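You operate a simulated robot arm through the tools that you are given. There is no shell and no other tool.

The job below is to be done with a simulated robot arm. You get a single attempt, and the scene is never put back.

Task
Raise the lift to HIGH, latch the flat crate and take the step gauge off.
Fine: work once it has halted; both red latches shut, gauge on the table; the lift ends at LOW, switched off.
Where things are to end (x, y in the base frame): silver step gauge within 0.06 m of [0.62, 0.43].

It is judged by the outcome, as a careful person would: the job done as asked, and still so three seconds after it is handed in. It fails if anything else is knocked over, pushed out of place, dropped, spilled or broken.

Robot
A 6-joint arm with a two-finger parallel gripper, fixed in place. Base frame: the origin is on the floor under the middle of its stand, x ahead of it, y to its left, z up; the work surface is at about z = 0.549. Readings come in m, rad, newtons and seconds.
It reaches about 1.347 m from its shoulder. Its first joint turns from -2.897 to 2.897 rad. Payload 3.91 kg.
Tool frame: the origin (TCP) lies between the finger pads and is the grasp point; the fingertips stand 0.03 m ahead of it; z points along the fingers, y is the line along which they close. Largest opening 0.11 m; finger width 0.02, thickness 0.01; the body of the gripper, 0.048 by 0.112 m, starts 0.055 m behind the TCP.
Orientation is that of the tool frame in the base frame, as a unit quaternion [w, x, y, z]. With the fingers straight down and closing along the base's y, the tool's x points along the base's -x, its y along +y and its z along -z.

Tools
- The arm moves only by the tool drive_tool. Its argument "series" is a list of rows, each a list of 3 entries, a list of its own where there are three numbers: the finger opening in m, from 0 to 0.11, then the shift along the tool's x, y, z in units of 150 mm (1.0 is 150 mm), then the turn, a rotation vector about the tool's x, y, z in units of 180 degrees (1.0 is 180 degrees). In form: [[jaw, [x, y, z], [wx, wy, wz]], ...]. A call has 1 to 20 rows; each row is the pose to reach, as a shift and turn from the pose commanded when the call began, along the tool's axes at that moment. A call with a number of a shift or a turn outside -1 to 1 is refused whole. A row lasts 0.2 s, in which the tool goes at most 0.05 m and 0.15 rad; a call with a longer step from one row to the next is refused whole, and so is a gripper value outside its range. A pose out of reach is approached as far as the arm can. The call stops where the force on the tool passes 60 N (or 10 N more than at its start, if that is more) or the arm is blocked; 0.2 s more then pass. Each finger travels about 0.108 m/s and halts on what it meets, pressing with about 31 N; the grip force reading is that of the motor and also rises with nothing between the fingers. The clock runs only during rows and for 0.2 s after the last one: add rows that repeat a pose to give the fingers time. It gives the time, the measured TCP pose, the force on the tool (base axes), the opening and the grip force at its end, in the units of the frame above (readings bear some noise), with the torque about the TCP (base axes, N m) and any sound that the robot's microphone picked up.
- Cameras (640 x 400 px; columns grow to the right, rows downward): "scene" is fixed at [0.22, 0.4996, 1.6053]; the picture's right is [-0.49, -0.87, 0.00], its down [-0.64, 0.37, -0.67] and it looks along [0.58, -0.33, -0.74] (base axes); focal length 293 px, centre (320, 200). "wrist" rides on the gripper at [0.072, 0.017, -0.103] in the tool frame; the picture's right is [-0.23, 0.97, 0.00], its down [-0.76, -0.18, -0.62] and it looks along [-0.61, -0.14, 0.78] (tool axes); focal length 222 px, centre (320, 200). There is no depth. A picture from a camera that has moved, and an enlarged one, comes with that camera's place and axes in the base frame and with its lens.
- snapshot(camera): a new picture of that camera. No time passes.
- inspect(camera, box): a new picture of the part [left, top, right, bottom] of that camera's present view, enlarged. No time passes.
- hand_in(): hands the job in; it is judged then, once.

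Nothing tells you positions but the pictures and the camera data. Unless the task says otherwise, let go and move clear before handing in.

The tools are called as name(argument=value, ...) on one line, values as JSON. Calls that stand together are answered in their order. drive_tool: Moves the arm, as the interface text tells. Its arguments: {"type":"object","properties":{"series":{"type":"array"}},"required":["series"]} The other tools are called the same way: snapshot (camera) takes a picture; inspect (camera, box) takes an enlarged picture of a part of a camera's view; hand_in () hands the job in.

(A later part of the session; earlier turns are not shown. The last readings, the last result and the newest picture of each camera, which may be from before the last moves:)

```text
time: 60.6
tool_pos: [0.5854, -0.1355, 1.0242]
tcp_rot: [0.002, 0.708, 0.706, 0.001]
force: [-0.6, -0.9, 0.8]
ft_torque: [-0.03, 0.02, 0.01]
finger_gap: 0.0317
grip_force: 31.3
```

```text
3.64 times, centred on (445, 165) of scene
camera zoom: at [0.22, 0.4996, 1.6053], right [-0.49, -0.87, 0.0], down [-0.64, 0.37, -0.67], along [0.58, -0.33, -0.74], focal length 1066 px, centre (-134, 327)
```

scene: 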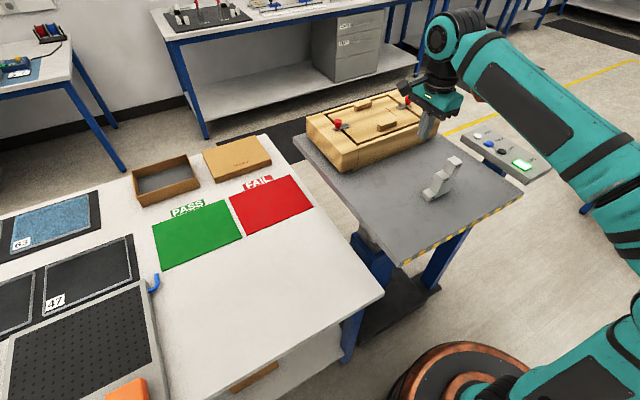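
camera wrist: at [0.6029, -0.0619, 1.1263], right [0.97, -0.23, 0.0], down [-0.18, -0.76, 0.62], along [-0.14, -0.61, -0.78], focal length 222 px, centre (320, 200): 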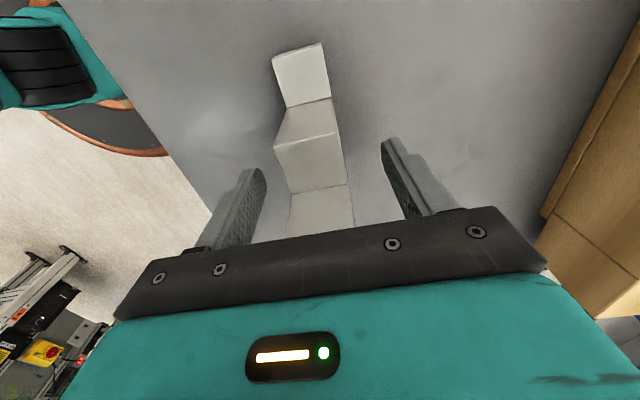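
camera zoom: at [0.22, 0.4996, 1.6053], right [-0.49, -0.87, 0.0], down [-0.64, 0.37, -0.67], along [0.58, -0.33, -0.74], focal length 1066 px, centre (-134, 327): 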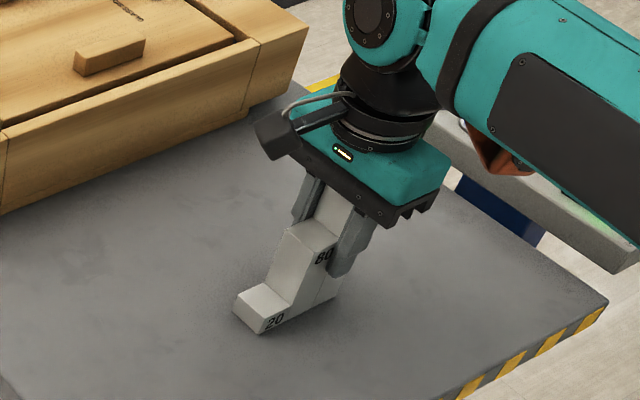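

The gauge is gripped at 31.7 mm with 31 N. I will lift it straight up and check that it comes with the hand.

drive_tool(series=[[0.0, [0, 0, -0.05], [0, 0, 0]], [0.0, [0, 0, -0.15], [0, 0, 0]], [0.0, [0, 0, -0.3], [0, 0, 0]], [0.0, [0, 0, -0.45], [0, 0, 0]], [0.0, [0, 0, -0.55], [0, 0, 0]], [0.0, [0, 0, -0.55], [0, 0, 0]]])

snapshot(camera="scene")

snapshot(camera="wrist")

```text
time: 62.0
tool_pos: [0.5864, -0.1361, 1.1063]
tcp_rot: [0.001, 0.707, 0.707, 0.001]
force: [0.2, 0.0, -3.4]
ft_torque: [-0.01, -0.01, 0.02]
finger_gap: 0.0318
grip_force: 30.6
```

```text
taken
```

scene: 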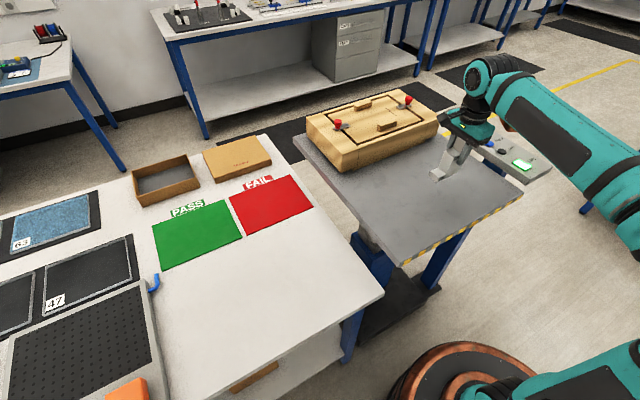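

```text
taken
camera wrist: at [0.6017, -0.062, 1.2084], right [0.97, -0.23, 0.0], down [-0.18, -0.76, 0.62], along [-0.14, -0.61, -0.78], focal length 222 px, centre (320, 200)
```

wrist: 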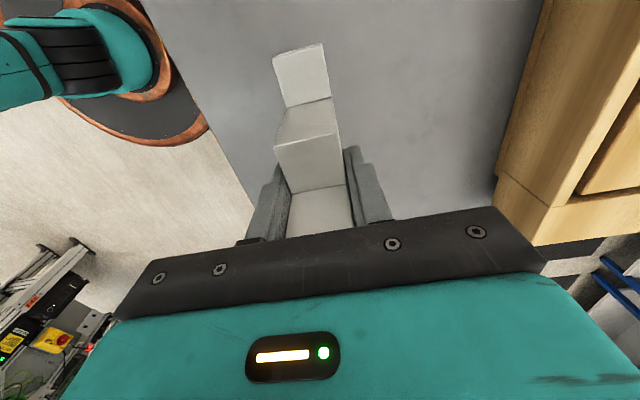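

The gauge is held securely, weighing about 3.4 N, and the crate is undisturbed. I will carry it across toward the table at this height.

drive_tool(series=[[0.0, [0.15, 0.03, 0], [0, 0, 0]], [0.0, [0.35, 0.06, 0], [0, 0, 0]], [0.0, [0.55, 0.1, 0], [0, 0, 0]], [0.0, [0.75, 0.14, 0], [0, 0, 0]], [0.0, [0.92, 0.18, 0], [0, 0, 0]], [0.0, [1.0, 0.2, 0], [0, 0, 0]]])

drive_tool(series=[[0.0, [0.15, 0.01, 0], [0, 0, 0]], [0.0, [0.35, 0.02, 0], [0, 0, 0]], [0.0, [0.55, 0.02, 0], [0, 0, 0]], [0.0, [0.75, 0.02, 0], [0, 0, 0]], [0.0, [0.92, 0.02, 0], [0, 0, 0]], [0.0, [1.0, 0.02, 0], [0, 0, 0]]])

snapshot(camera="scene")

snapshot(camera="wrist")

```text
time: 63.4
tool_pos: [0.616, 0.0149, 1.1081]
tcp_rot: [0.001, 0.708, 0.706, 0.001]
force: [0.1, -0.1, -2.6]
ft_torque: [-0.01, -0.02, -0.01]
finger_gap: 0.0325
grip_force: 30.8
```

```text
time: 64.8
tool_pos: [0.6191, 0.1655, 1.1058]
tcp_rot: [0.001, 0.708, 0.707, 0.001]
force: [-0.2, 0.2, -4.0]
ft_torque: [0.01, 0.01, 0.01]
finger_gap: 0.0319
grip_force: 31.2
```

```text
taken
```

scene: 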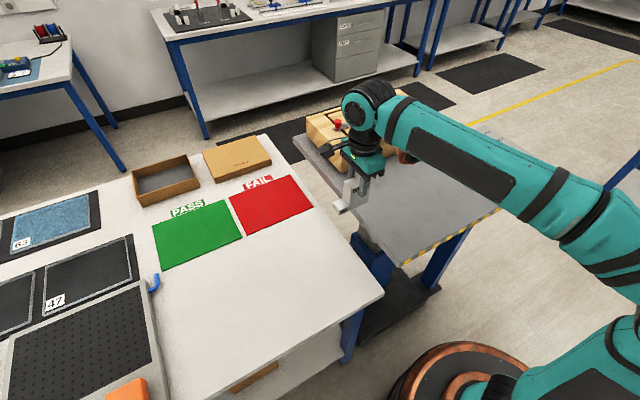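

```text
taken
camera wrist: at [0.636, 0.2383, 1.2088], right [0.97, -0.23, 0.0], down [-0.18, -0.76, 0.62], along [-0.14, -0.61, -0.78], focal length 222 px, centre (320, 200)
```

wrist: 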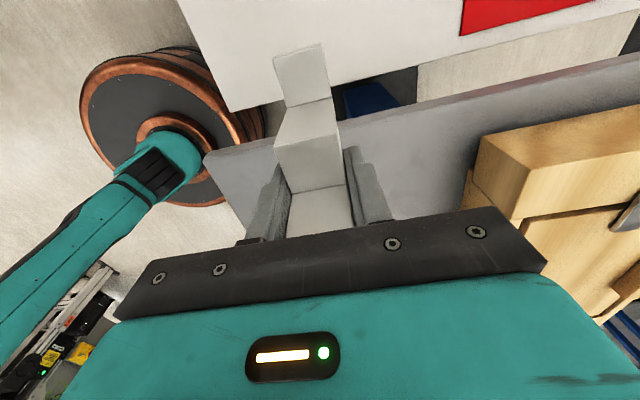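

Halfway across and steady. I will carry on over the table, with the arm still clear of the lift.

drive_tool(series=[[0.0, [0.15, 0, 0], [0, 0, 0]], [0.0, [0.35, 0, 0], [0, 0, 0]], [0.0, [0.55, 0, 0], [0, 0, 0]], [0.0, [0.75, 0, 0], [0, 0, 0]], [0.0, [0.92, 0, 0], [0, 0, 0]], [0.0, [1.0, 0, 0], [0, 0, 0]]])

drive_tool(series=[[0.0, [0.15, 0, 0.05], [0, 0, 0]], [0.0, [0.35, 0, 0.1], [0, 0, 0]], [0.0, [0.55, 0, 0.2], [0, 0, 0]], [0.0, [0.68, 0.005, 0.4], [0, 0, 0]], [0.0, [0.685, 0.005, 0.6], [0, 0, 0]], [0.0, [0.685, 0.005, 0.6], [0, 0, 0]]])

snapshot(camera="scene")

snapshot(camera="wrist")

```text
time: 66.2
tool_pos: [0.6171, 0.3147, 1.1063]
tcp_rot: [0.0, 0.708, 0.707, 0.0]
force: [0.0, 0.3, -3.5]
ft_torque: [-0.04, 0.0, -0.03]
finger_gap: 0.032
grip_force: 31.7
```

```text
time: 67.6
tool_pos: [0.6217, 0.4174, 1.0163]
tcp_rot: [0.002, 0.707, 0.707, 0.001]
force: [-0.3, 0.5, -2.6]
ft_torque: [-0.01, -0.02, 0.01]
finger_gap: 0.032
grip_force: 31.4
```

```text
taken
```

scene: 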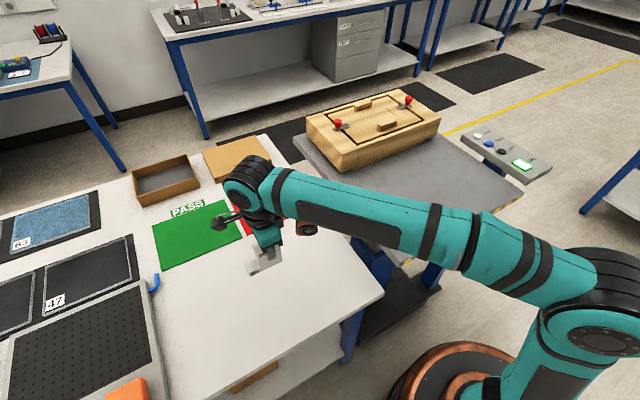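

```text
taken
camera wrist: at [0.638, 0.49, 1.1192], right [0.97, -0.23, 0.0], down [-0.18, -0.76, 0.62], along [-0.14, -0.61, -0.78], focal length 222 px, centre (320, 200)
```

wrist: 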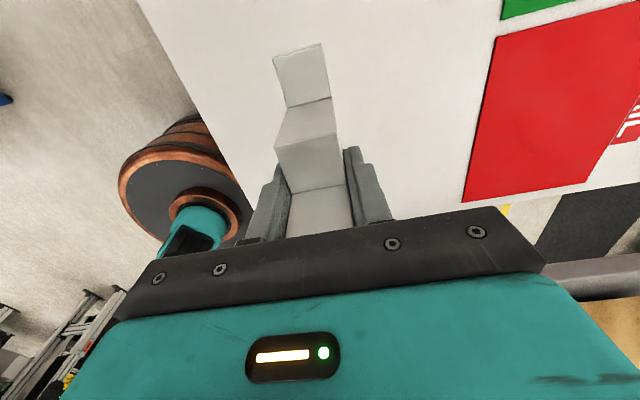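

The gauge is over the table. The forearm passes near the raised platform's corner, so I will shift the target slightly away from it, still within tolerance, and come down in stages while checking clearance.

drive_tool(series=[[0.0, [0.08, -0.08, 0.1], [0, 0, 0]], [0.0, [0.16, -0.15, 0.3], [0, 0, 0]], [0.0, [0.16, -0.15, 0.5], [0, 0, 0]], [0.0, [0.16, -0.15, 0.7], [0, 0, 0]], [0.0, [0.16, -0.15, 0.8], [0, 0, 0]], [0.0, [0.16, -0.15, 0.8], [0, 0, 0]]])

snapshot(camera="scene")

snapshot(camera="wrist")

```text
time: 69.0
tool_pos: [0.5966, 0.4407, 0.8956]
tcp_rot: [0.001, 0.707, 0.707, 0.002]
force: [0.3, 0.2, -2.4]
ft_torque: [-0.03, 0.03, 0.0]
finger_gap: 0.0317
grip_force: 31.1
```

```text
taken
```

scene: 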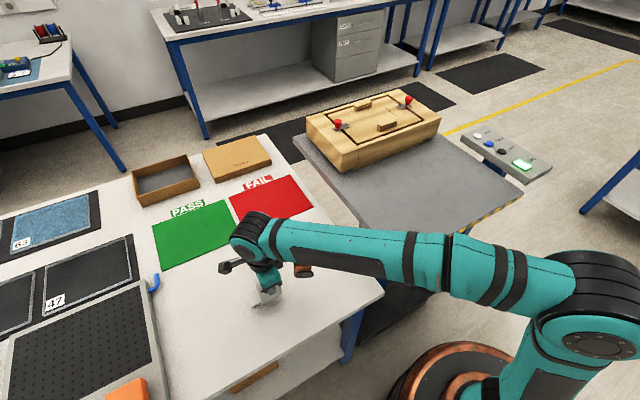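

```text
taken
camera wrist: at [0.6152, 0.5146, 0.9974], right [0.97, -0.23, 0.0], down [-0.18, -0.76, 0.62], along [-0.14, -0.61, -0.78], focal length 222 px, centre (320, 200)
```

wrist: 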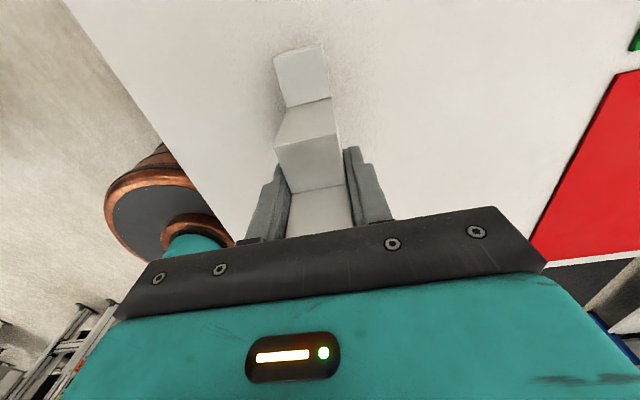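

By my estimate the forearm now clears the platform corner by roughly 8 cm sideways, so the descent is safe. I will lower the gauge to a few centimetres above the table.

drive_tool(series=[[0.0, [0, 0, 0.2], [0, 0, 0]], [0.0, [0, 0, 0.4], [0, 0, 0]], [0.0, [0, 0, 0.6], [0, 0, 0]], [0.0, [0, 0, 0.8], [0, 0, 0]], [0.0, [0, 0, 0.95], [0, 0, 0]], [0.0, [0, 0, 0.95], [0, 0, 0]]])

snapshot(camera="scene")

snapshot(camera="wrist")

```text
time: 69.5
tool_pos: [0.5996, 0.4417, 0.8661]
tcp_rot: [0.002, 0.707, 0.707, 0.008]
force: [-3.8, -1.2, 23.8]
ft_torque: [-0.69, 0.6, -0.04]
finger_gap: 0.0322
grip_force: 31.7
stopped in row 2: the force on the tool passed its limit at 105 N (the readings are from after the stop); the commanded pose is now the measured one
```

```text
taken
```

scene: 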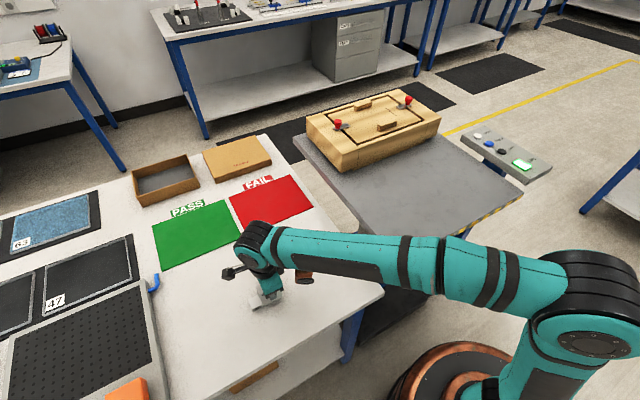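

```text
taken
camera wrist: at [0.6147, 0.5141, 0.9682], right [0.97, -0.23, 0.01], down [-0.19, -0.77, 0.61], along [-0.13, -0.6, -0.79], focal length 222 px, centre (320, 200)
```

wrist: 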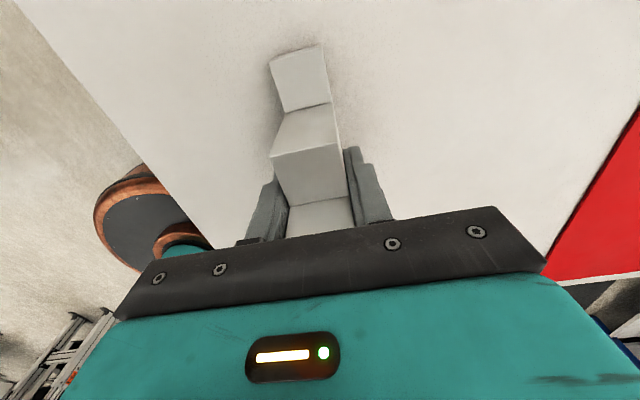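

The gauge met the table much sooner than I expected: the white tabletop is at about z 0.785, so the 0.549 figure was not for this surface. I will look closely at how the gauge sits before doing anything.

inspect(camera="scene", box=[220, 240, 320, 330])

inspect(camera="wrist", box=[220, 20, 420, 250])

```text
4.44 times, centred on (270, 285) of scene
camera zoom: at [0.22, 0.4996, 1.6053], right [-0.49, -0.87, 0.0], down [-0.64, 0.37, -0.67], along [0.58, -0.33, -0.74], focal length 1303 px, centre (542, -178)
```

zoom: 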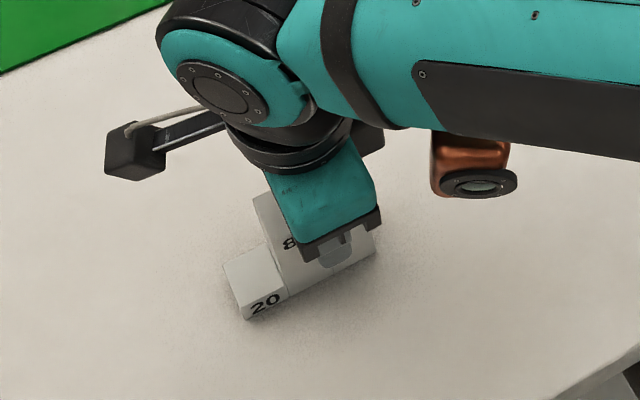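

```text
1.74 times, centred on (320, 135) of wrist
camera zoom: at [0.6147, 0.5141, 0.9682], right [0.97, -0.23, 0.01], down [-0.19, -0.77, 0.61], along [-0.13, -0.6, -0.79], focal length 386 px, centre (320, 313)
```

zoom: 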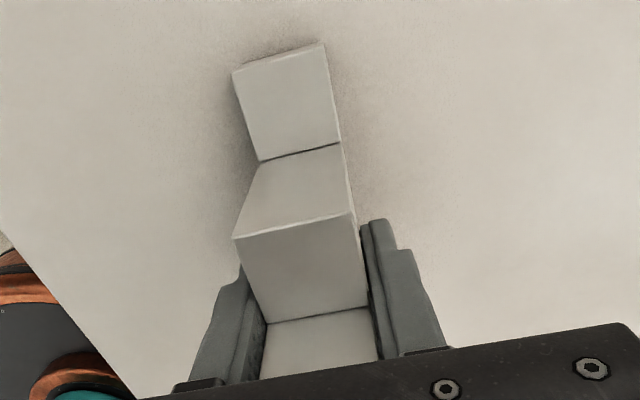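

The gauge stands upright on the white tabletop between the fingers with about 24 N of press. I will ease the press off slightly before opening.

drive_tool(series=[[0.0, [0, 0, -0.004], [0, 0, 0]], [0.0, [0, 0, -0.007], [0, 0, 0]], [0.0, [0, 0, -0.007], [0, 0, 0]]])

inspect(camera="wrist", box=[220, 20, 420, 250])

```text
time: 70.3
tool_pos: [0.5988, 0.442, 0.8652]
tcp_rot: [0.003, 0.707, 0.707, 0.008]
force: [-9.0, -1.1, 25.9]
ft_torque: [-0.61, 1.03, -0.11]
finger_gap: 0.0318
grip_force: 30.6
```

```text
1.74 times, centred on (320, 135) of wrist
camera zoom: at [0.6151, 0.5143, 0.9681], right [0.97, -0.23, 0.01], down [-0.19, -0.77, 0.61], along [-0.13, -0.6, -0.79], focal length 386 px, centre (320, 313)
```

zoom: 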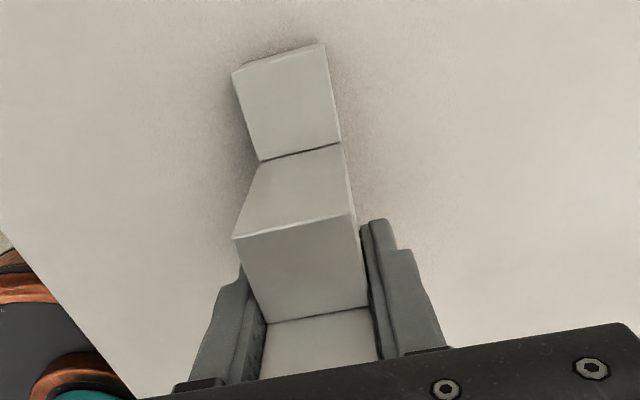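

The press has not eased, and the tool got twisted by about 1° on contact. I will raise a little more and restore the vertical orientation at the same time.

drive_tool(series=[[0.0, [0, 0, -0.007], [0.002, -0.001, 0]], [0.0, [0, 0, -0.014], [0.005, -0.0023, 0]], [0.0, [0, 0, -0.014], [0.005, -0.0023, 0]]])

inspect(camera="wrist", box=[220, 20, 420, 250])

inspect(camera="scene", box=[240, 260, 310, 320])

```text
time: 71.1
tool_pos: [0.6004, 0.4414, 0.8636]
tcp_rot: [-0.001, 0.707, 0.707, -0.001]
force: [2.5, 1.3, 1.5]
ft_torque: [0.25, -0.1, -0.04]
finger_gap: 0.0318
grip_force: 31.0
```

```text
1.74 times, centred on (320, 135) of wrist
camera zoom: at [0.6178, 0.515, 0.9674], right [0.97, -0.23, 0.0], down [-0.18, -0.76, 0.62], along [-0.14, -0.61, -0.78], focal length 386 px, centre (320, 313)
```

zoom: 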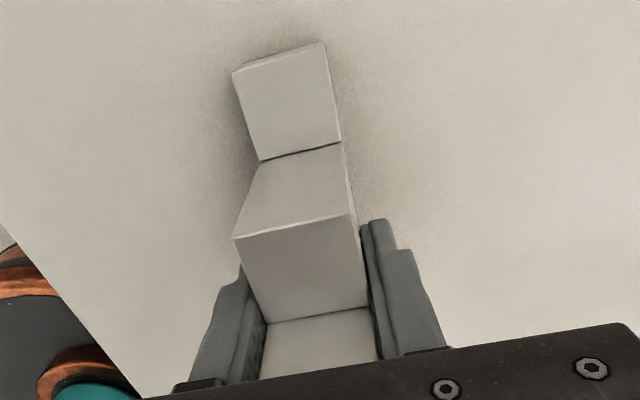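

```text
6.67 times, centred on (275, 290) of scene
camera zoom: at [0.22, 0.4996, 1.6053], right [-0.49, -0.87, 0.0], down [-0.64, 0.37, -0.67], along [0.58, -0.33, -0.74], focal length 1954 px, centre (620, -400)
```

zoom: 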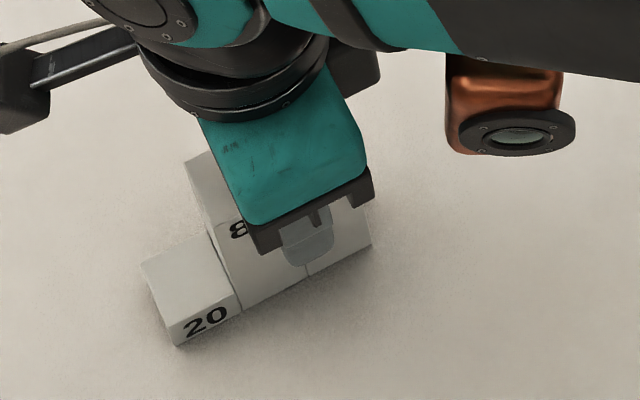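

The gauge now rests lightly and flat on the table with nearly zero net force. It is about 3.4 cm from the target, so I will lift it 3 cm, shift it onto the mark and set it down again gently.

drive_tool(series=[[0.0, [0, 0, -0.06], [0, 0, 0]], [0.0, [0, 0, -0.2], [0, 0, 0]], [0.0, [-0.07, 0.05, -0.2], [0, 0, 0]], [0.0, [-0.14, 0.1, -0.2], [0, 0, 0]], [0.0, [-0.189, 0.133, -0.2], [0, 0, 0]], [0.0, [-0.189, 0.133, -0.2], [0, 0, 0]]])

snapshot(camera="wrist")

snapshot(camera="scene")

```text
time: 72.5
tool_pos: [0.6196, 0.4149, 0.8963]
tcp_rot: [-0.001, 0.707, 0.707, -0.001]
force: [0.0, -0.3, -2.3]
ft_torque: [-0.01, -0.01, 0.01]
finger_gap: 0.0319
grip_force: 30.9
```

```text
taken
camera wrist: at [0.6369, 0.4876, 0.9981], right [0.97, -0.23, 0.0], down [-0.18, -0.76, 0.62], along [-0.14, -0.61, -0.78], focal length 222 px, centre (320, 200)
```

wrist: 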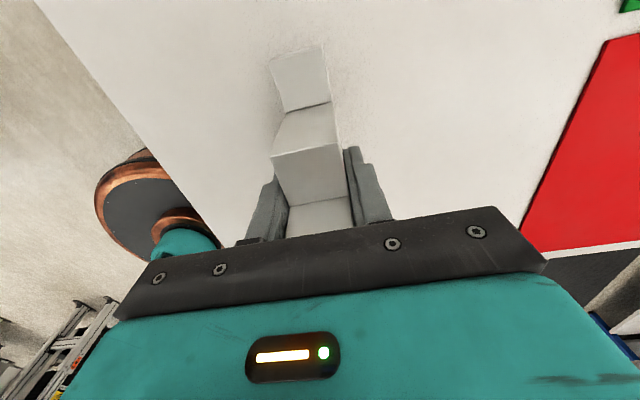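

```text
taken
```

scene: 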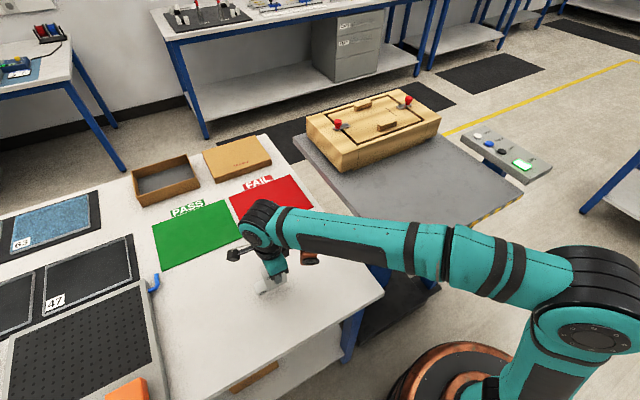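

The gauge is over the mark. I will lower it to just above the table, then finish in millimetre steps.

drive_tool(series=[[0.0, [0, 0, 0.06], [0, 0, 0]], [0.0, [0, 0, 0.12], [0, 0, 0]], [0.0, [0, 0, 0.16], [0, 0, 0]], [0.0, [0, 0, 0.18], [0, 0, 0]], [0.0, [0, 0, 0.18], [0, 0, 0]]])

inspect(camera="scene", box=[240, 250, 320, 320])

```text
time: 73.7
tool_pos: [0.62, 0.413, 0.869]
tcp_rot: [-0.001, 0.707, 0.707, -0.002]
force: [0.0, -0.4, -2.4]
ft_torque: [-0.02, 0.0, 0.01]
finger_gap: 0.0319
grip_force: 30.6
```

```text
5.71 times, centred on (280, 285) of scene
camera zoom: at [0.22, 0.4996, 1.6053], right [-0.49, -0.87, 0.0], down [-0.64, 0.37, -0.67], along [0.58, -0.33, -0.74], focal length 1675 px, centre (549, -286)
```

zoom: 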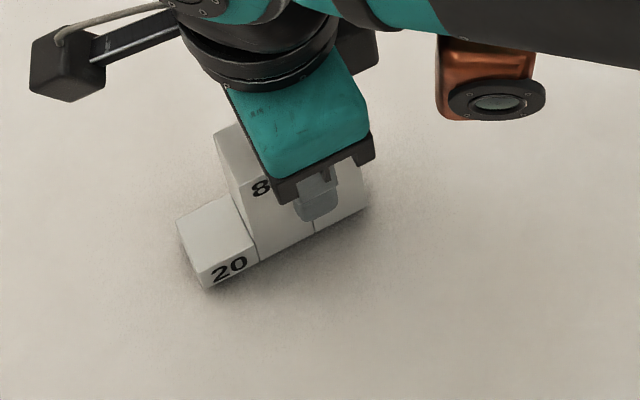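

The gauge is a few millimetres above the table and still hanging freely. I will lower it in 1 mm steps until it touches.

drive_tool(series=[[0.0, [0, 0, 0.007], [0, 0, 0]], [0.0, [0, 0, 0.014], [0, 0, 0]], [0.0, [0, 0, 0.02], [0, 0, 0]]])

```text
time: 74.5
tool_pos: [0.6198, 0.4137, 0.865]
tcp_rot: [-0.001, 0.708, 0.707, -0.002]
force: [0.5, -0.1, -2.6]
ft_torque: [-0.03, -0.02, -0.01]
finger_gap: 0.032
grip_force: 30.9
```

The gauge is still hanging, with no contact yet. I will take another two small steps down.

drive_tool(series=[[0.0, [0, 0, 0.005], [0, 0, 0]], [0.0, [0, 0, 0.01], [0, 0, 0]], [0.0, [0, 0, 0.01], [0, 0, 0]]])

```text
time: 75.3
tool_pos: [0.62, 0.4144, 0.8641]
tcp_rot: [-0.001, 0.708, 0.707, 0.0]
force: [3.0, 0.9, 9.0]
ft_torque: [0.83, -0.36, -0.18]
finger_gap: 0.0318
grip_force: 31.1
```

The gauge is in contact with the table, with a light press at its low end. I will open the fingers gently.

drive_tool(series=[[0.034, [0, 0, 0], [0, 0, 0]], [0.04, [0, 0, 0], [0, 0, 0]], [0.055, [0, 0, 0], [0, 0, 0]], [0.075, [0, 0, 0], [0, 0, 0]], [0.08, [0, 0, 0], [0, 0, 0]]])

snapshot(camera="wrist")

inspect(camera="scene", box=[240, 250, 320, 320])

```text
time: 76.5
tool_pos: [0.6195, 0.4138, 0.8644]
tcp_rot: [-0.001, 0.707, 0.707, -0.002]
force: [0.8, 1.3, 17.3]
ft_torque: [-0.26, 0.01, 0.0]
finger_gap: 0.0801
grip_force: 0.0
```

```text
taken
camera wrist: at [0.6367, 0.487, 0.9671], right [0.97, -0.23, 0.0], down [-0.18, -0.76, 0.62], along [-0.14, -0.61, -0.78], focal length 222 px, centre (320, 200)
```

wrist: 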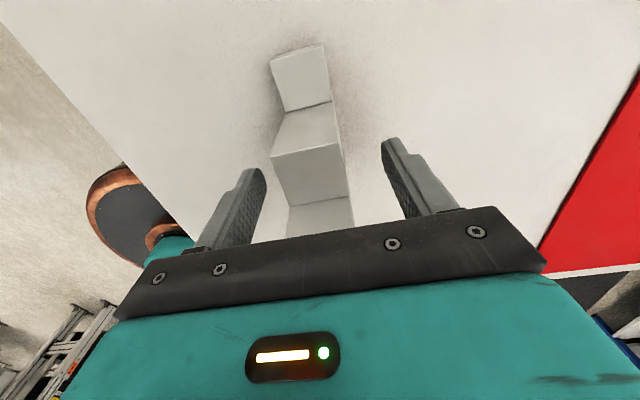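

```text
5.71 times, centred on (280, 285) of scene
camera zoom: at [0.22, 0.4996, 1.6053], right [-0.49, -0.87, 0.0], down [-0.64, 0.37, -0.67], along [0.58, -0.33, -0.74], focal length 1675 px, centre (549, -286)
```

zoom: 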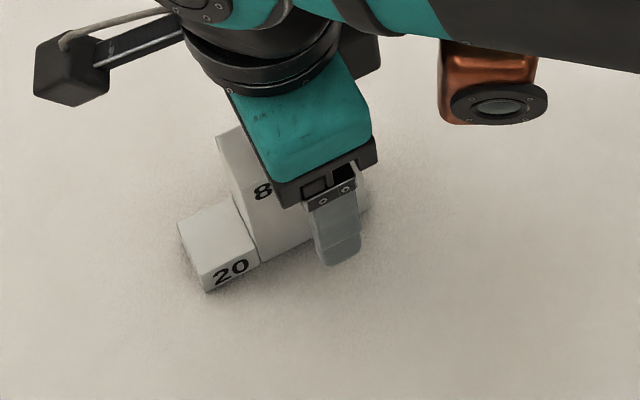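

The gripper's palm is resting on the gauge's tall top. The gauge is standing free, so I will rise straight up off it.

drive_tool(series=[[0.08, [0, 0, -0.03], [0, 0, 0]], [0.08, [0, 0, -0.12], [0, 0, 0]], [0.08, [0, 0, -0.3], [0, 0, 0]], [0.08, [0, 0, -0.55], [0, 0, 0]], [0.08, [0, 0, -0.8], [0, 0, 0]], [0.08, [0, 0, -1.0], [0, 0, 0]], [0.08, [0, 0, -1.0], [0, 0, 0]]])

snapshot(camera="wrist")

snapshot(camera="scene")

```text
time: 78.1
tool_pos: [0.6216, 0.4146, 1.0135]
tcp_rot: [-0.002, 0.707, 0.707, -0.001]
force: [-0.7, -0.8, 0.8]
ft_torque: [0.02, 0.0, 0.0]
finger_gap: 0.0799
grip_force: 0.0
```

```text
taken
camera wrist: at [0.6392, 0.4882, 1.1166], right [0.97, -0.23, 0.0], down [-0.18, -0.76, 0.62], along [-0.14, -0.61, -0.78], focal length 222 px, centre (320, 200)
```

wrist: 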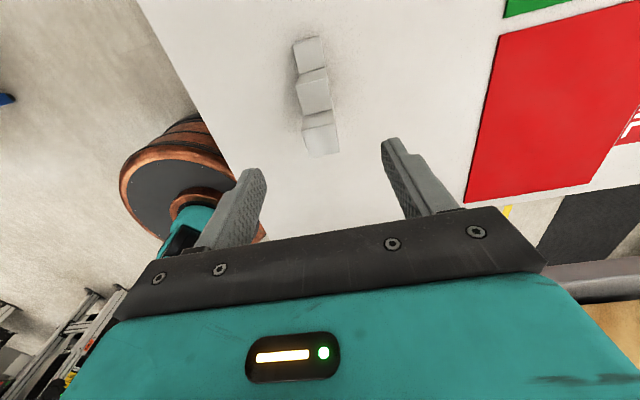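

```text
taken
```

scene: 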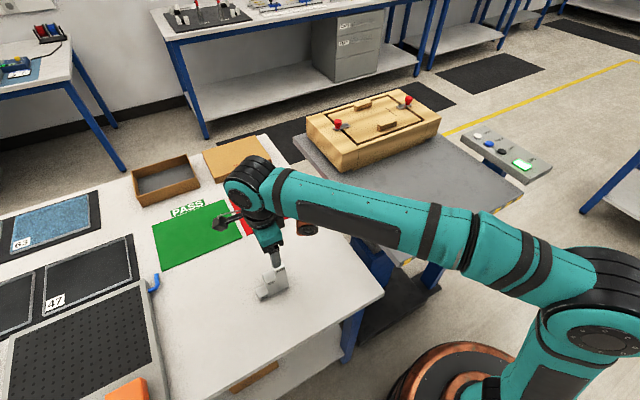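

The gauge stands upright on the table at about (0.62, 0.44), close to the mark. I will rise and travel back toward the control panel, turning the gripper to its original heading on the way.

drive_tool(series=[[0.08, [0, 0, -0.2], [0, 0, -0.04]], [0.06, [0, 0, -0.4], [0, 0, -0.085]], [0.03, [-0.1, 0, -0.6], [0, 0, -0.13]], [0.0, [-0.22, 0, -0.75], [0, 0, -0.175]], [0.0, [-0.35, 0, -0.85], [0, 0, -0.22]], [0.0, [-0.48, 0, -0.87], [0, 0, -0.265]], [0.0, [-0.61, 0, -0.87], [0, 0, -0.31]], [0.0, [-0.74, 0, -0.87], [0, 0, -0.355]], [0.0, [-0.87, 0, -0.87], [0, 0, -0.4]], [0.0, [-0.95, 0, -0.87], [0, 0, -0.445]], [0.0, [-1.0, 0, -0.87], [0, 0, -0.49]], [0.0, [-1.0, 0, -0.87], [0, 0, -0.5]]])

snapshot(camera="scene")

```text
time: 80.7
tool_pos: [0.6207, 0.2637, 1.1448]
tcp_rot: [-0.002, -0.001, 1.0, 0.0]
force: [0.5, -0.1, -0.9]
ft_torque: [0.0, 0.0, 0.0]
finger_gap: 0.0001
grip_force: 30.9
```

```text
taken
```

scene: 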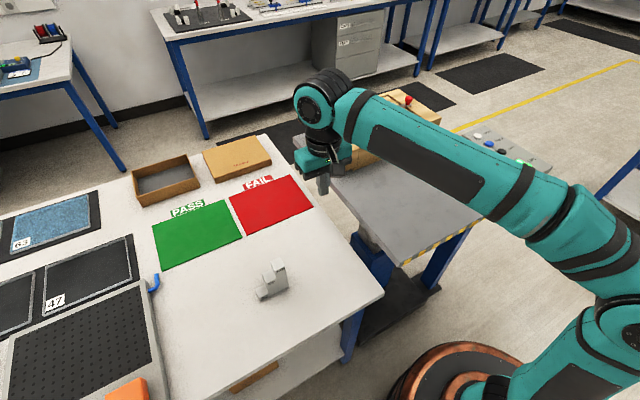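

The gauge stays upright on the table. I will carry on across toward the panel with closed fingers.

drive_tool(series=[[0.0, [0, -0.25, -0.1], [0, 0, 0]], [0.0, [0, -0.5, -0.2], [0, 0, 0]], [0.0, [0, -0.75, -0.2], [0, 0, 0]], [0.0, [0, -1.0, -0.2], [0, 0, 0]], [0.0, [0, -1.0, -0.2], [0, 0, 0]]])

drive_tool(series=[[0.0, [0, -0.25, 0], [0, 0, 0]], [0.0, [0, -0.5, 0], [0, 0, 0]], [0.0, [0, -0.75, 0], [0, 0, 0]], [0.0, [0, -1.0, 0], [0, 0, 0]]])

drive_tool(series=[[0.0, [0, -0.25, 0], [0, 0, 0]], [0.0, [0, -0.5, 0], [0, 0, 0]], [0.0, [0.05, -0.75, 0], [0, 0, 0]], [0.0, [0.1, -1.0, 0], [0, 0, 0]]])

drive_tool(series=[[0.0, [0, -0.25, 0], [0, 0, 0]], [0.0, [0.02, -0.5, 0], [0, 0, 0]], [0.0, [0.05, -0.75, 0], [0, 0, 0]], [0.0, [0.07, -1.0, 0], [0, 0, 0]], [0.0, [0.07, -1.0, 0], [0, 0, 0]]])

snapshot(camera="scene")

snapshot(camera="wrist")

```text
time: 81.9
tool_pos: [0.6208, 0.1123, 1.1738]
tcp_rot: [-0.001, 0.0, 1.0, 0.0]
force: [-0.4, -0.7, -0.5]
ft_torque: [0.02, 0.0, -0.01]
finger_gap: 0.0001
grip_force: 30.9
```

```text
time: 82.9
tool_pos: [0.6235, -0.0362, 1.1752]
tcp_rot: [-0.002, 0.001, 1.0, -0.001]
force: [0.6, -0.9, 1.1]
ft_torque: [-0.02, -0.01, -0.04]
finger_gap: 0.0
grip_force: 30.5
```

```text
time: 83.9
tool_pos: [0.6083, -0.1868, 1.1747]
tcp_rot: [-0.001, 0.0, 1.0, -0.001]
force: [0.0, 0.1, 0.5]
ft_torque: [-0.01, -0.04, 0.0]
finger_gap: 0.0001
grip_force: 30.7
```

```text
time: 85.1
tool_pos: [0.5944, -0.3373, 1.176]
tcp_rot: [-0.002, -0.001, 1.0, 0.0]
force: [0.7, 0.5, 0.5]
ft_torque: [-0.01, 0.0, -0.02]
finger_gap: 0.0003
grip_force: 31.2
```

```text
taken
```

scene: 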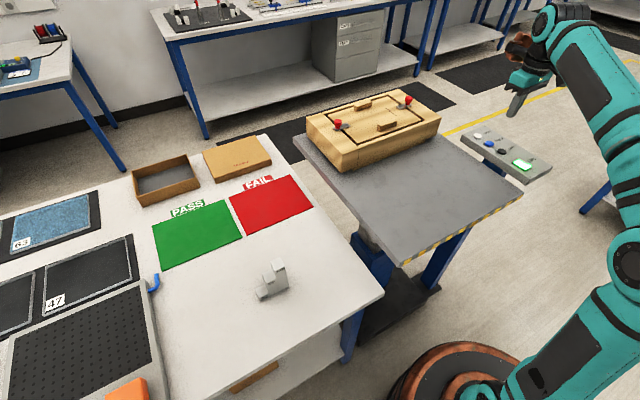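

```text
taken
camera wrist: at [0.5226, -0.3189, 1.2783], right [0.23, 0.97, 0.0], down [0.76, -0.18, 0.62], along [0.6, -0.14, -0.78], focal length 222 px, centre (320, 200)
```

wrist: 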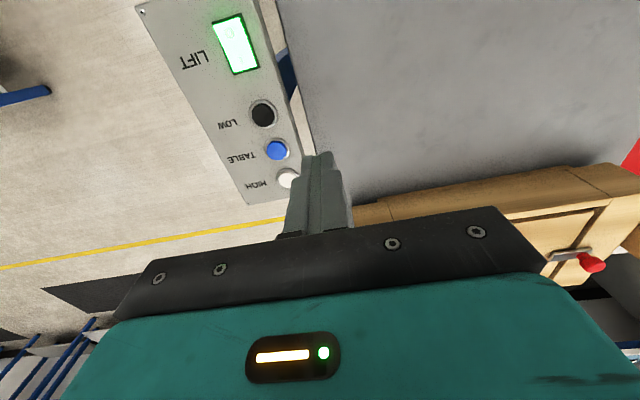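

The crate latches remain shut, the gauge is on the table and the lift is at HIGH. The black LOW button is at about (0.598, -0.411); I will move above it.

drive_tool(series=[[0.0, [-0.01, -0.2, 0.1], [0, 0, 0]], [0.0, [-0.024, -0.4, 0.25], [0, 0, 0]], [0.0, [-0.024, -0.491, 0.45], [0, 0, 0]], [0.0, [-0.024, -0.491, 0.65], [0, 0, 0]], [0.0, [-0.024, -0.491, 0.77], [0, 0, 0]], [0.0, [-0.024, -0.491, 0.77], [0, 0, 0]]])

snapshot(camera="wrist")

inspect(camera="scene", box=[450, 90, 560, 190])

```text
time: 86.5
tool_pos: [0.5983, -0.4114, 1.0603]
tcp_rot: [-0.002, 0.0, 1.0, 0.0]
force: [0.6, 0.1, -0.1]
ft_torque: [-0.01, 0.0, -0.01]
finger_gap: 0.0
grip_force: 31.0
```

```text
taken
camera wrist: at [0.526, -0.3934, 1.1627], right [0.23, 0.97, 0.0], down [0.76, -0.18, 0.62], along [0.6, -0.14, -0.78], focal length 222 px, centre (320, 200)
```

wrist: 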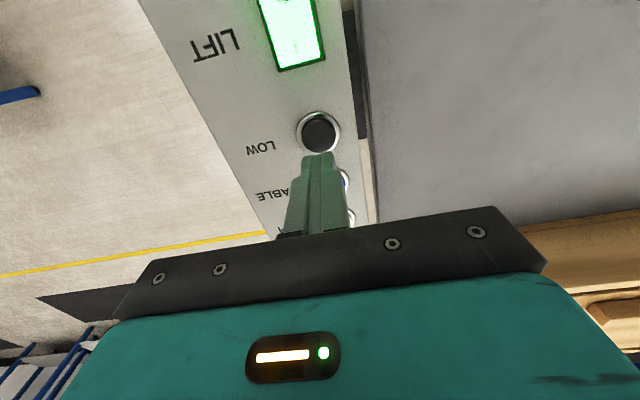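

```text
4.00 times, centred on (505, 140) of scene
camera zoom: at [0.22, 0.4996, 1.6053], right [-0.49, -0.87, 0.0], down [-0.64, 0.37, -0.67], along [0.58, -0.33, -0.74], focal length 1173 px, centre (-420, 440)
```

zoom: 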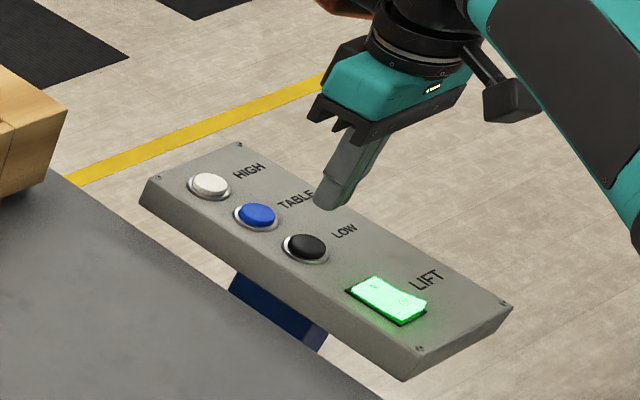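

The fingertips are lined up over LOW. I will press it and back off.

drive_tool(series=[[0.0, [0.01, 0, 0.12], [0, 0, 0]], [0.0, [0.01, 0, 0.23], [0, 0, 0]], [0.0, [0.01, 0, 0.285], [0, 0, 0]], [0.0, [0.01, 0, 0.31], [0, 0, 0]], [0.0, [0.01, 0, 0.322], [0, 0, 0]], [0.0, [0.01, 0, 0.2], [0, 0, 0]], [0.0, [0.01, 0, -0.1], [0, 0, 0]]])

snapshot(camera="scene")

```text
time: 88.1
tool_pos: [0.5974, -0.4096, 1.0736]
tcp_rot: [-0.002, 0.001, 1.0, 0.001]
force: [0.1, -0.7, 0.1]
ft_torque: [0.0, 0.05, -0.01]
finger_gap: 0.0002
grip_force: 30.8
heard: click
```

```text
taken
```

scene: 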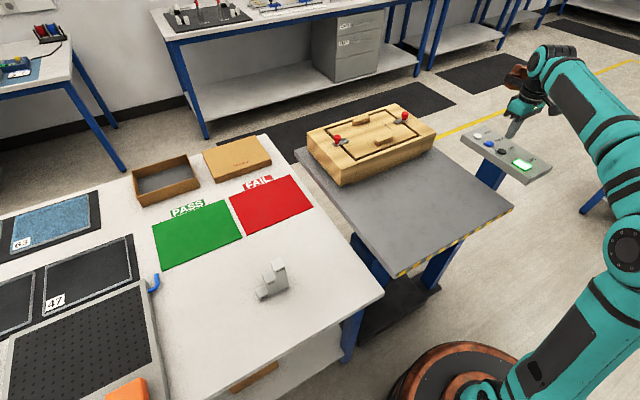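

LOW clicked and the lift is descending. While it travels I will move above the rocker's 0 end and wait there without touching it.

drive_tool(series=[[0.0, [0.0, 0, -0.1], [0, 0, 0]], [0.0, [0.2, 0, -0.1], [0, 0, 0]], [0.0, [0.4, 0, -0.1], [0, 0, 0]], [0.0, [0.603, 0, -0.1], [0, 0, 0]], [0.0, [0.603, 0, -0.1], [0, 0, 0]], [0.0, [0.603, 0, -0.1], [0, 0, 0]], [0.0, [0.603, 0, -0.1], [0, 0, 0]], [0.0, [0.603, 0, -0.1], [0, 0, 0]], [0.0, [0.603, 0, -0.1], [0, 0, 0]], [0.0, [0.603, 0, -0.1], [0, 0, 0]], [0.0, [0.603, 0, -0.1], [0, 0, 0]], [0.0, [0.603, 0, -0.1], [0, 0, 0]], [0.0, [0.603, 0, -0.1], [0, 0, 0]], [0.0, [0.603, 0, -0.1], [0, 0, 0]], [0.0, [0.603, 0, -0.1], [0, 0, 0]], [0.0, [0.603, 0, -0.1], [0, 0, 0]], [0.0, [0.603, 0, -0.1], [0, 0, 0]], [0.0, [0.603, 0, -0.1], [0, 0, 0]], [0.0, [0.603, 0, -0.1], [0, 0, 0]], [0.0, [0.603, 0, -0.1], [0, 0, 0]]])

snapshot(camera="scene")

snapshot(camera="wrist")

```text
time: 92.3
tool_pos: [0.5072, -0.4118, 1.0878]
tcp_rot: [-0.001, 0.0, 1.0, 0.0]
force: [-0.8, -0.1, 0.2]
ft_torque: [-0.02, -0.03, -0.01]
finger_gap: 0.0
grip_force: 30.9
```

```text
taken
```

scene: 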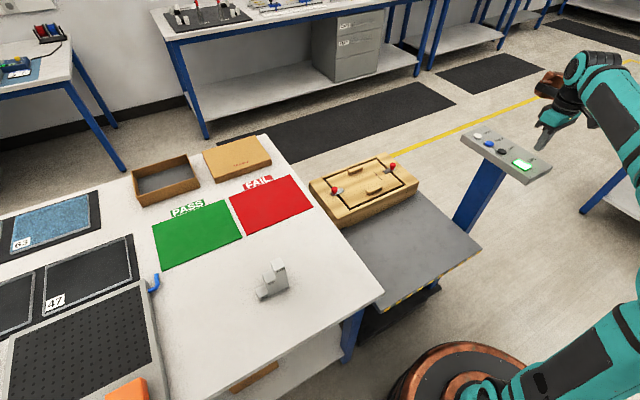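

```text
taken
camera wrist: at [0.4353, -0.3932, 1.191], right [0.23, 0.97, 0.0], down [0.76, -0.18, 0.62], along [0.6, -0.14, -0.78], focal length 222 px, centre (320, 200)
```

wrist: 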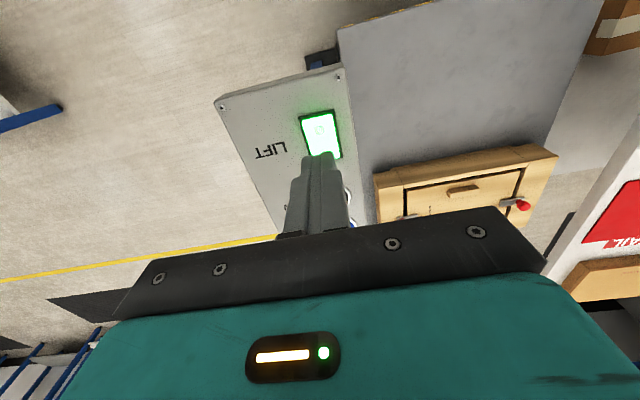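

The lift is still going down, and the crate has both latches over the lid. I will keep waiting.

drive_tool(series=[[0.0, [0, 0, 0], [0, 0, 0]], [0.0, [0, 0, 0], [0, 0, 0]], [0.0, [0, 0, 0], [0, 0, 0]], [0.0, [0, 0, 0], [0, 0, 0]], [0.0, [0, 0, 0], [0, 0, 0]], [0.0, [0, 0, 0], [0, 0, 0]], [0.0, [0, 0, 0], [0, 0, 0]], [0.0, [0, 0, 0], [0, 0, 0]], [0.0, [0, 0, 0], [0, 0, 0]], [0.0, [0, 0, 0], [0, 0, 0]], [0.0, [0, 0, 0], [0, 0, 0]], [0.0, [0, 0, 0], [0, 0, 0]], [0.0, [0, 0, 0], [0, 0, 0]], [0.0, [0, 0, 0], [0, 0, 0]], [0.0, [0, 0, 0], [0, 0, 0]], [0.0, [0, 0, 0], [0, 0, 0]], [0.0, [0, 0, 0], [0, 0, 0]], [0.0, [0, 0, 0], [0, 0, 0]], [0.0, [0, 0, 0], [0, 0, 0]], [0.0, [0, 0, 0], [0, 0, 0]]])

inspect(camera="scene", box=[290, 130, 500, 320])

drive_tool(series=[[0.0, [0, 0, 0], [0, 0, 0]], [0.0, [0, 0, 0], [0, 0, 0]], [0.0, [0, 0, 0], [0, 0, 0]], [0.0, [0, 0, 0], [0, 0, 0]], [0.0, [0, 0, 0], [0, 0, 0]], [0.0, [0, 0, 0], [0, 0, 0]], [0.0, [0, 0, 0], [0, 0, 0]], [0.0, [0, 0, 0], [0, 0, 0]], [0.0, [0, 0, 0], [0, 0, 0]], [0.0, [0, 0, 0], [0, 0, 0]], [0.0, [0, 0, 0], [0, 0, 0]], [0.0, [0, 0, 0], [0, 0, 0]], [0.0, [0, 0, 0], [0, 0, 0]], [0.0, [0, 0, 0], [0, 0, 0]], [0.0, [0, 0, 0], [0, 0, 0]]])

inspect(camera="scene", box=[290, 130, 500, 320])

snapshot(camera="wrist")

```text
time: 96.5
tool_pos: [0.5072, -0.411, 1.0896]
tcp_rot: [-0.002, 0.0, 1.0, 0.0]
force: [0.1, -0.9, 0.0]
ft_torque: [-0.01, 0.0, -0.01]
finger_gap: 0.0
grip_force: 31.3
```

```text
2.11 times, centred on (395, 225) of scene
camera zoom: at [0.22, 0.4996, 1.6053], right [-0.49, -0.87, 0.0], down [-0.64, 0.37, -0.67], along [0.58, -0.33, -0.74], focal length 617 px, centre (162, 147)
```

zoom: 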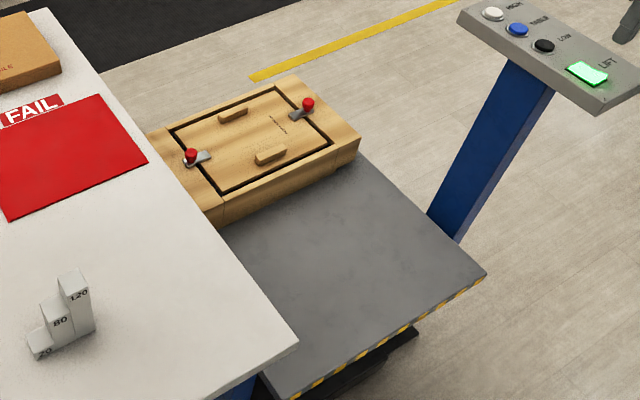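

```text
time: 99.7
tool_pos: [0.5072, -0.41, 1.0885]
tcp_rot: [-0.003, 0.0, 1.0, 0.0]
force: [0.0, -0.1, 0.3]
ft_torque: [0.0, 0.02, 0.0]
finger_gap: 0.0
grip_force: 30.3
```

```text
2.11 times, centred on (395, 225) of scene
camera zoom: at [0.22, 0.4996, 1.6053], right [-0.49, -0.87, 0.0], down [-0.64, 0.37, -0.67], along [0.58, -0.33, -0.74], focal length 617 px, centre (162, 147)
```

zoom: 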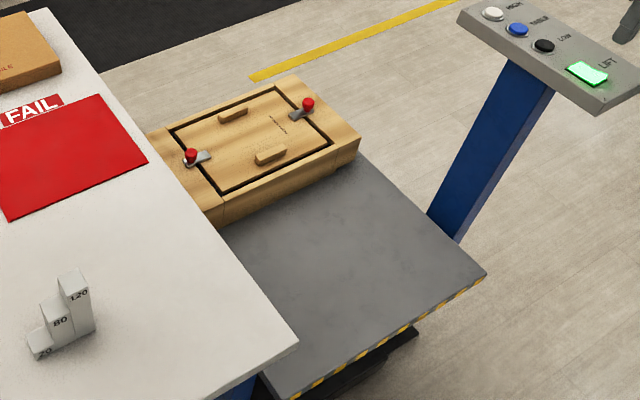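

```text
taken
camera wrist: at [0.4353, -0.3932, 1.191], right [0.23, 0.97, 0.0], down [0.76, -0.18, 0.62], along [0.6, -0.14, -0.78], focal length 222 px, centre (320, 200)
```

wrist: 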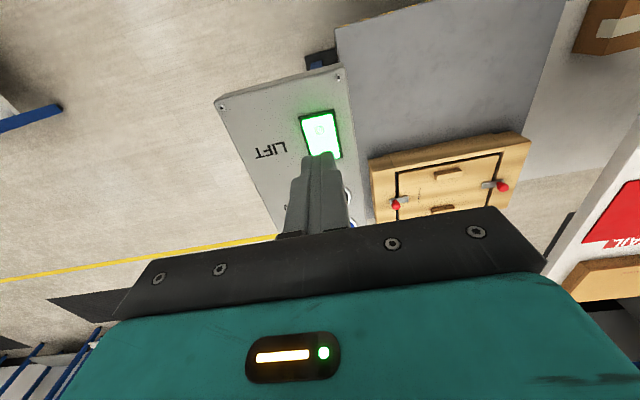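

The last two views match and the platform edge is back where it started, so the lift has halted at LOW. I will now press the 0 end of the rocker to switch it off.

drive_tool(series=[[0.0, [0, 0, 0.2], [0, 0, 0]], [0.0, [0, 0, 0.34], [0, 0, 0]], [0.0, [0, 0, 0.4], [0, 0, 0]], [0.0, [0, 0, 0.43], [0, 0, 0]], [0.0, [0, 0, 0.45], [0, 0, 0]], [0.0, [0, 0, 0.47], [0, 0, 0]], [0.0, [0, 0, 0.485], [0, 0, 0]], [0.0, [0, 0, 0.5], [0, 0, 0]]])

snapshot(camera="wrist")

inspect(camera="scene", box=[485, 120, 565, 180])

```text
time: 101.2
tool_pos: [0.5061, -0.4105, 1.0234]
tcp_rot: [0.002, 0.001, 1.0, -0.004]
force: [-1.3, 0.1, 9.8]
ft_torque: [0.04, -0.03, 0.04]
finger_gap: 0.0001
grip_force: 31.5
stopped in row 7: the force on the tool passed its limit at 68 N (the readings are from after the stop); the commanded pose is now the measured one
```

```text
taken
camera wrist: at [0.4336, -0.3922, 1.1248], right [0.23, 0.97, -0.01], down [0.76, -0.17, 0.63], along [0.61, -0.15, -0.78], focal length 222 px, centre (320, 200)
```

wrist: 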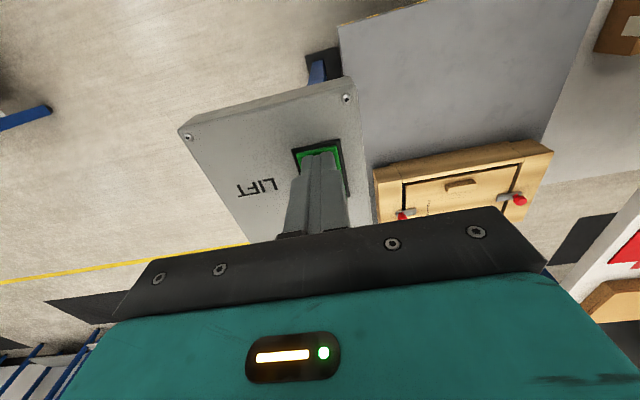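

```text
6.67 times, centred on (525, 150) of scene
camera zoom: at [0.22, 0.4996, 1.6053], right [-0.49, -0.87, 0.0], down [-0.64, 0.37, -0.67], along [0.58, -0.33, -0.74], focal length 1954 px, centre (-1047, 533)
```

zoom: 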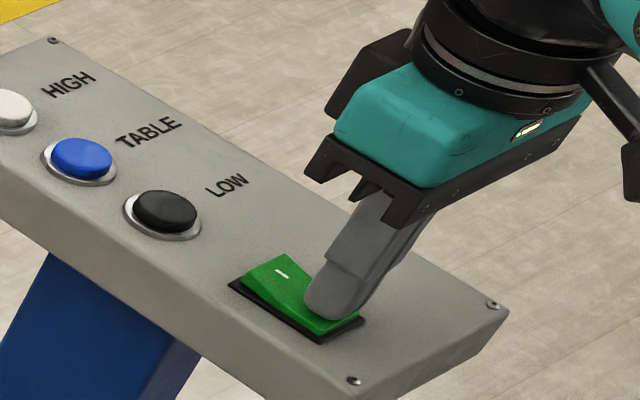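

The rocker's light is out and its I end stands proud, so the lift is off. I will lift straight off and move clear, then make a final check of everything.

drive_tool(series=[[0.0, [0, 0, -0.1], [0, 0, 0]], [0.0, [0, 0, -0.35], [0, 0, 0]], [0.0, [0, 0, -0.65], [0, 0, 0]], [0.0, [0, 0, -0.95], [0, 0, 0]], [0.0, [0, 0, -1.0], [0, 0, 0]], [0.0, [0, 0, -1.0], [0, 0, 0]], [0.0, [0, 0, -1.0], [0, 0, 0]], [0.0, [0, 0, -1.0], [0, 0, 0]]])

snapshot(camera="scene")

inspect(camera="scene", box=[495, 140, 555, 180])

inspect(camera="scene", box=[300, 160, 430, 250])

inspect(camera="scene", box=[230, 240, 320, 320])

```text
time: 103.0
tool_pos: [0.506, -0.4085, 1.1732]
tcp_rot: [0.001, 0.0, 1.0, -0.002]
force: [0.8, -0.9, 0.2]
ft_torque: [-0.02, -0.04, -0.03]
finger_gap: 0.0001
grip_force: 31.2
```

```text
taken
```

scene: 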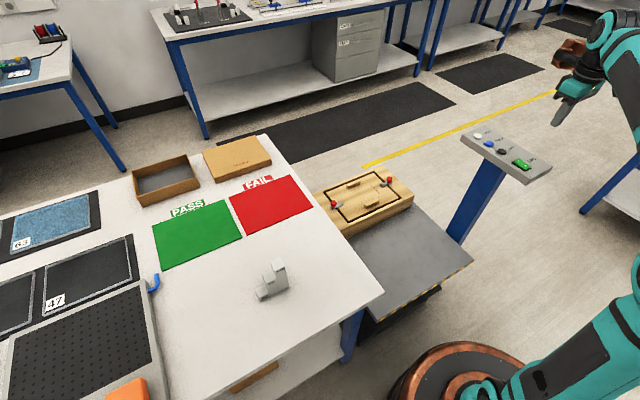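

```text
10.00 times, centred on (525, 160) of scene
camera zoom: at [0.22, 0.4996, 1.6053], right [-0.49, -0.87, 0.0], down [-0.64, 0.37, -0.67], along [0.58, -0.33, -0.74], focal length 2932 px, centre (-1730, 600)
```

zoom: 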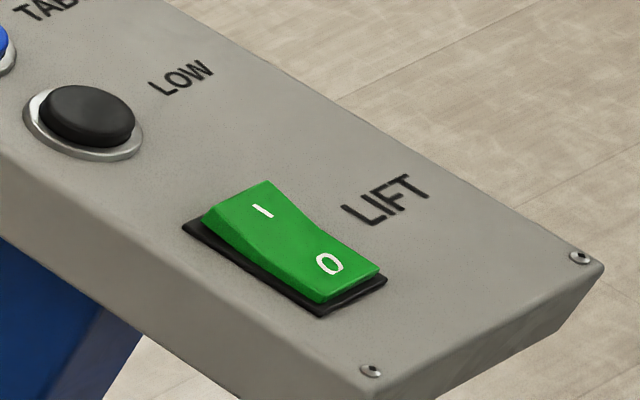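

```text
4.44 times, centred on (365, 205) of scene
camera zoom: at [0.22, 0.4996, 1.6053], right [-0.49, -0.87, 0.0], down [-0.64, 0.37, -0.67], along [0.58, -0.33, -0.74], focal length 1303 px, centre (120, 178)
```

zoom: 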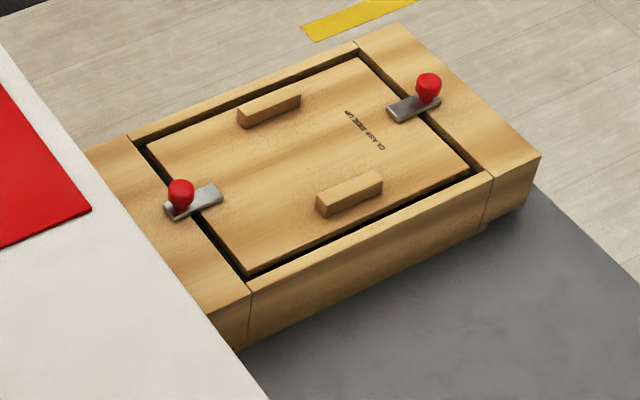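

```text
5.00 times, centred on (275, 280) of scene
camera zoom: at [0.22, 0.4996, 1.6053], right [-0.49, -0.87, 0.0], down [-0.64, 0.37, -0.67], along [0.58, -0.33, -0.74], focal length 1466 px, centre (545, -200)
```

zoom: 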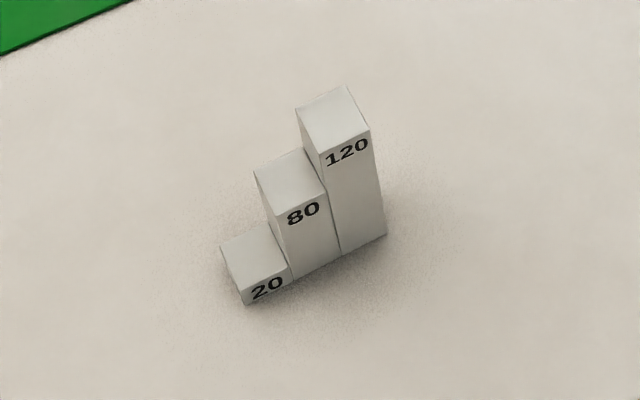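

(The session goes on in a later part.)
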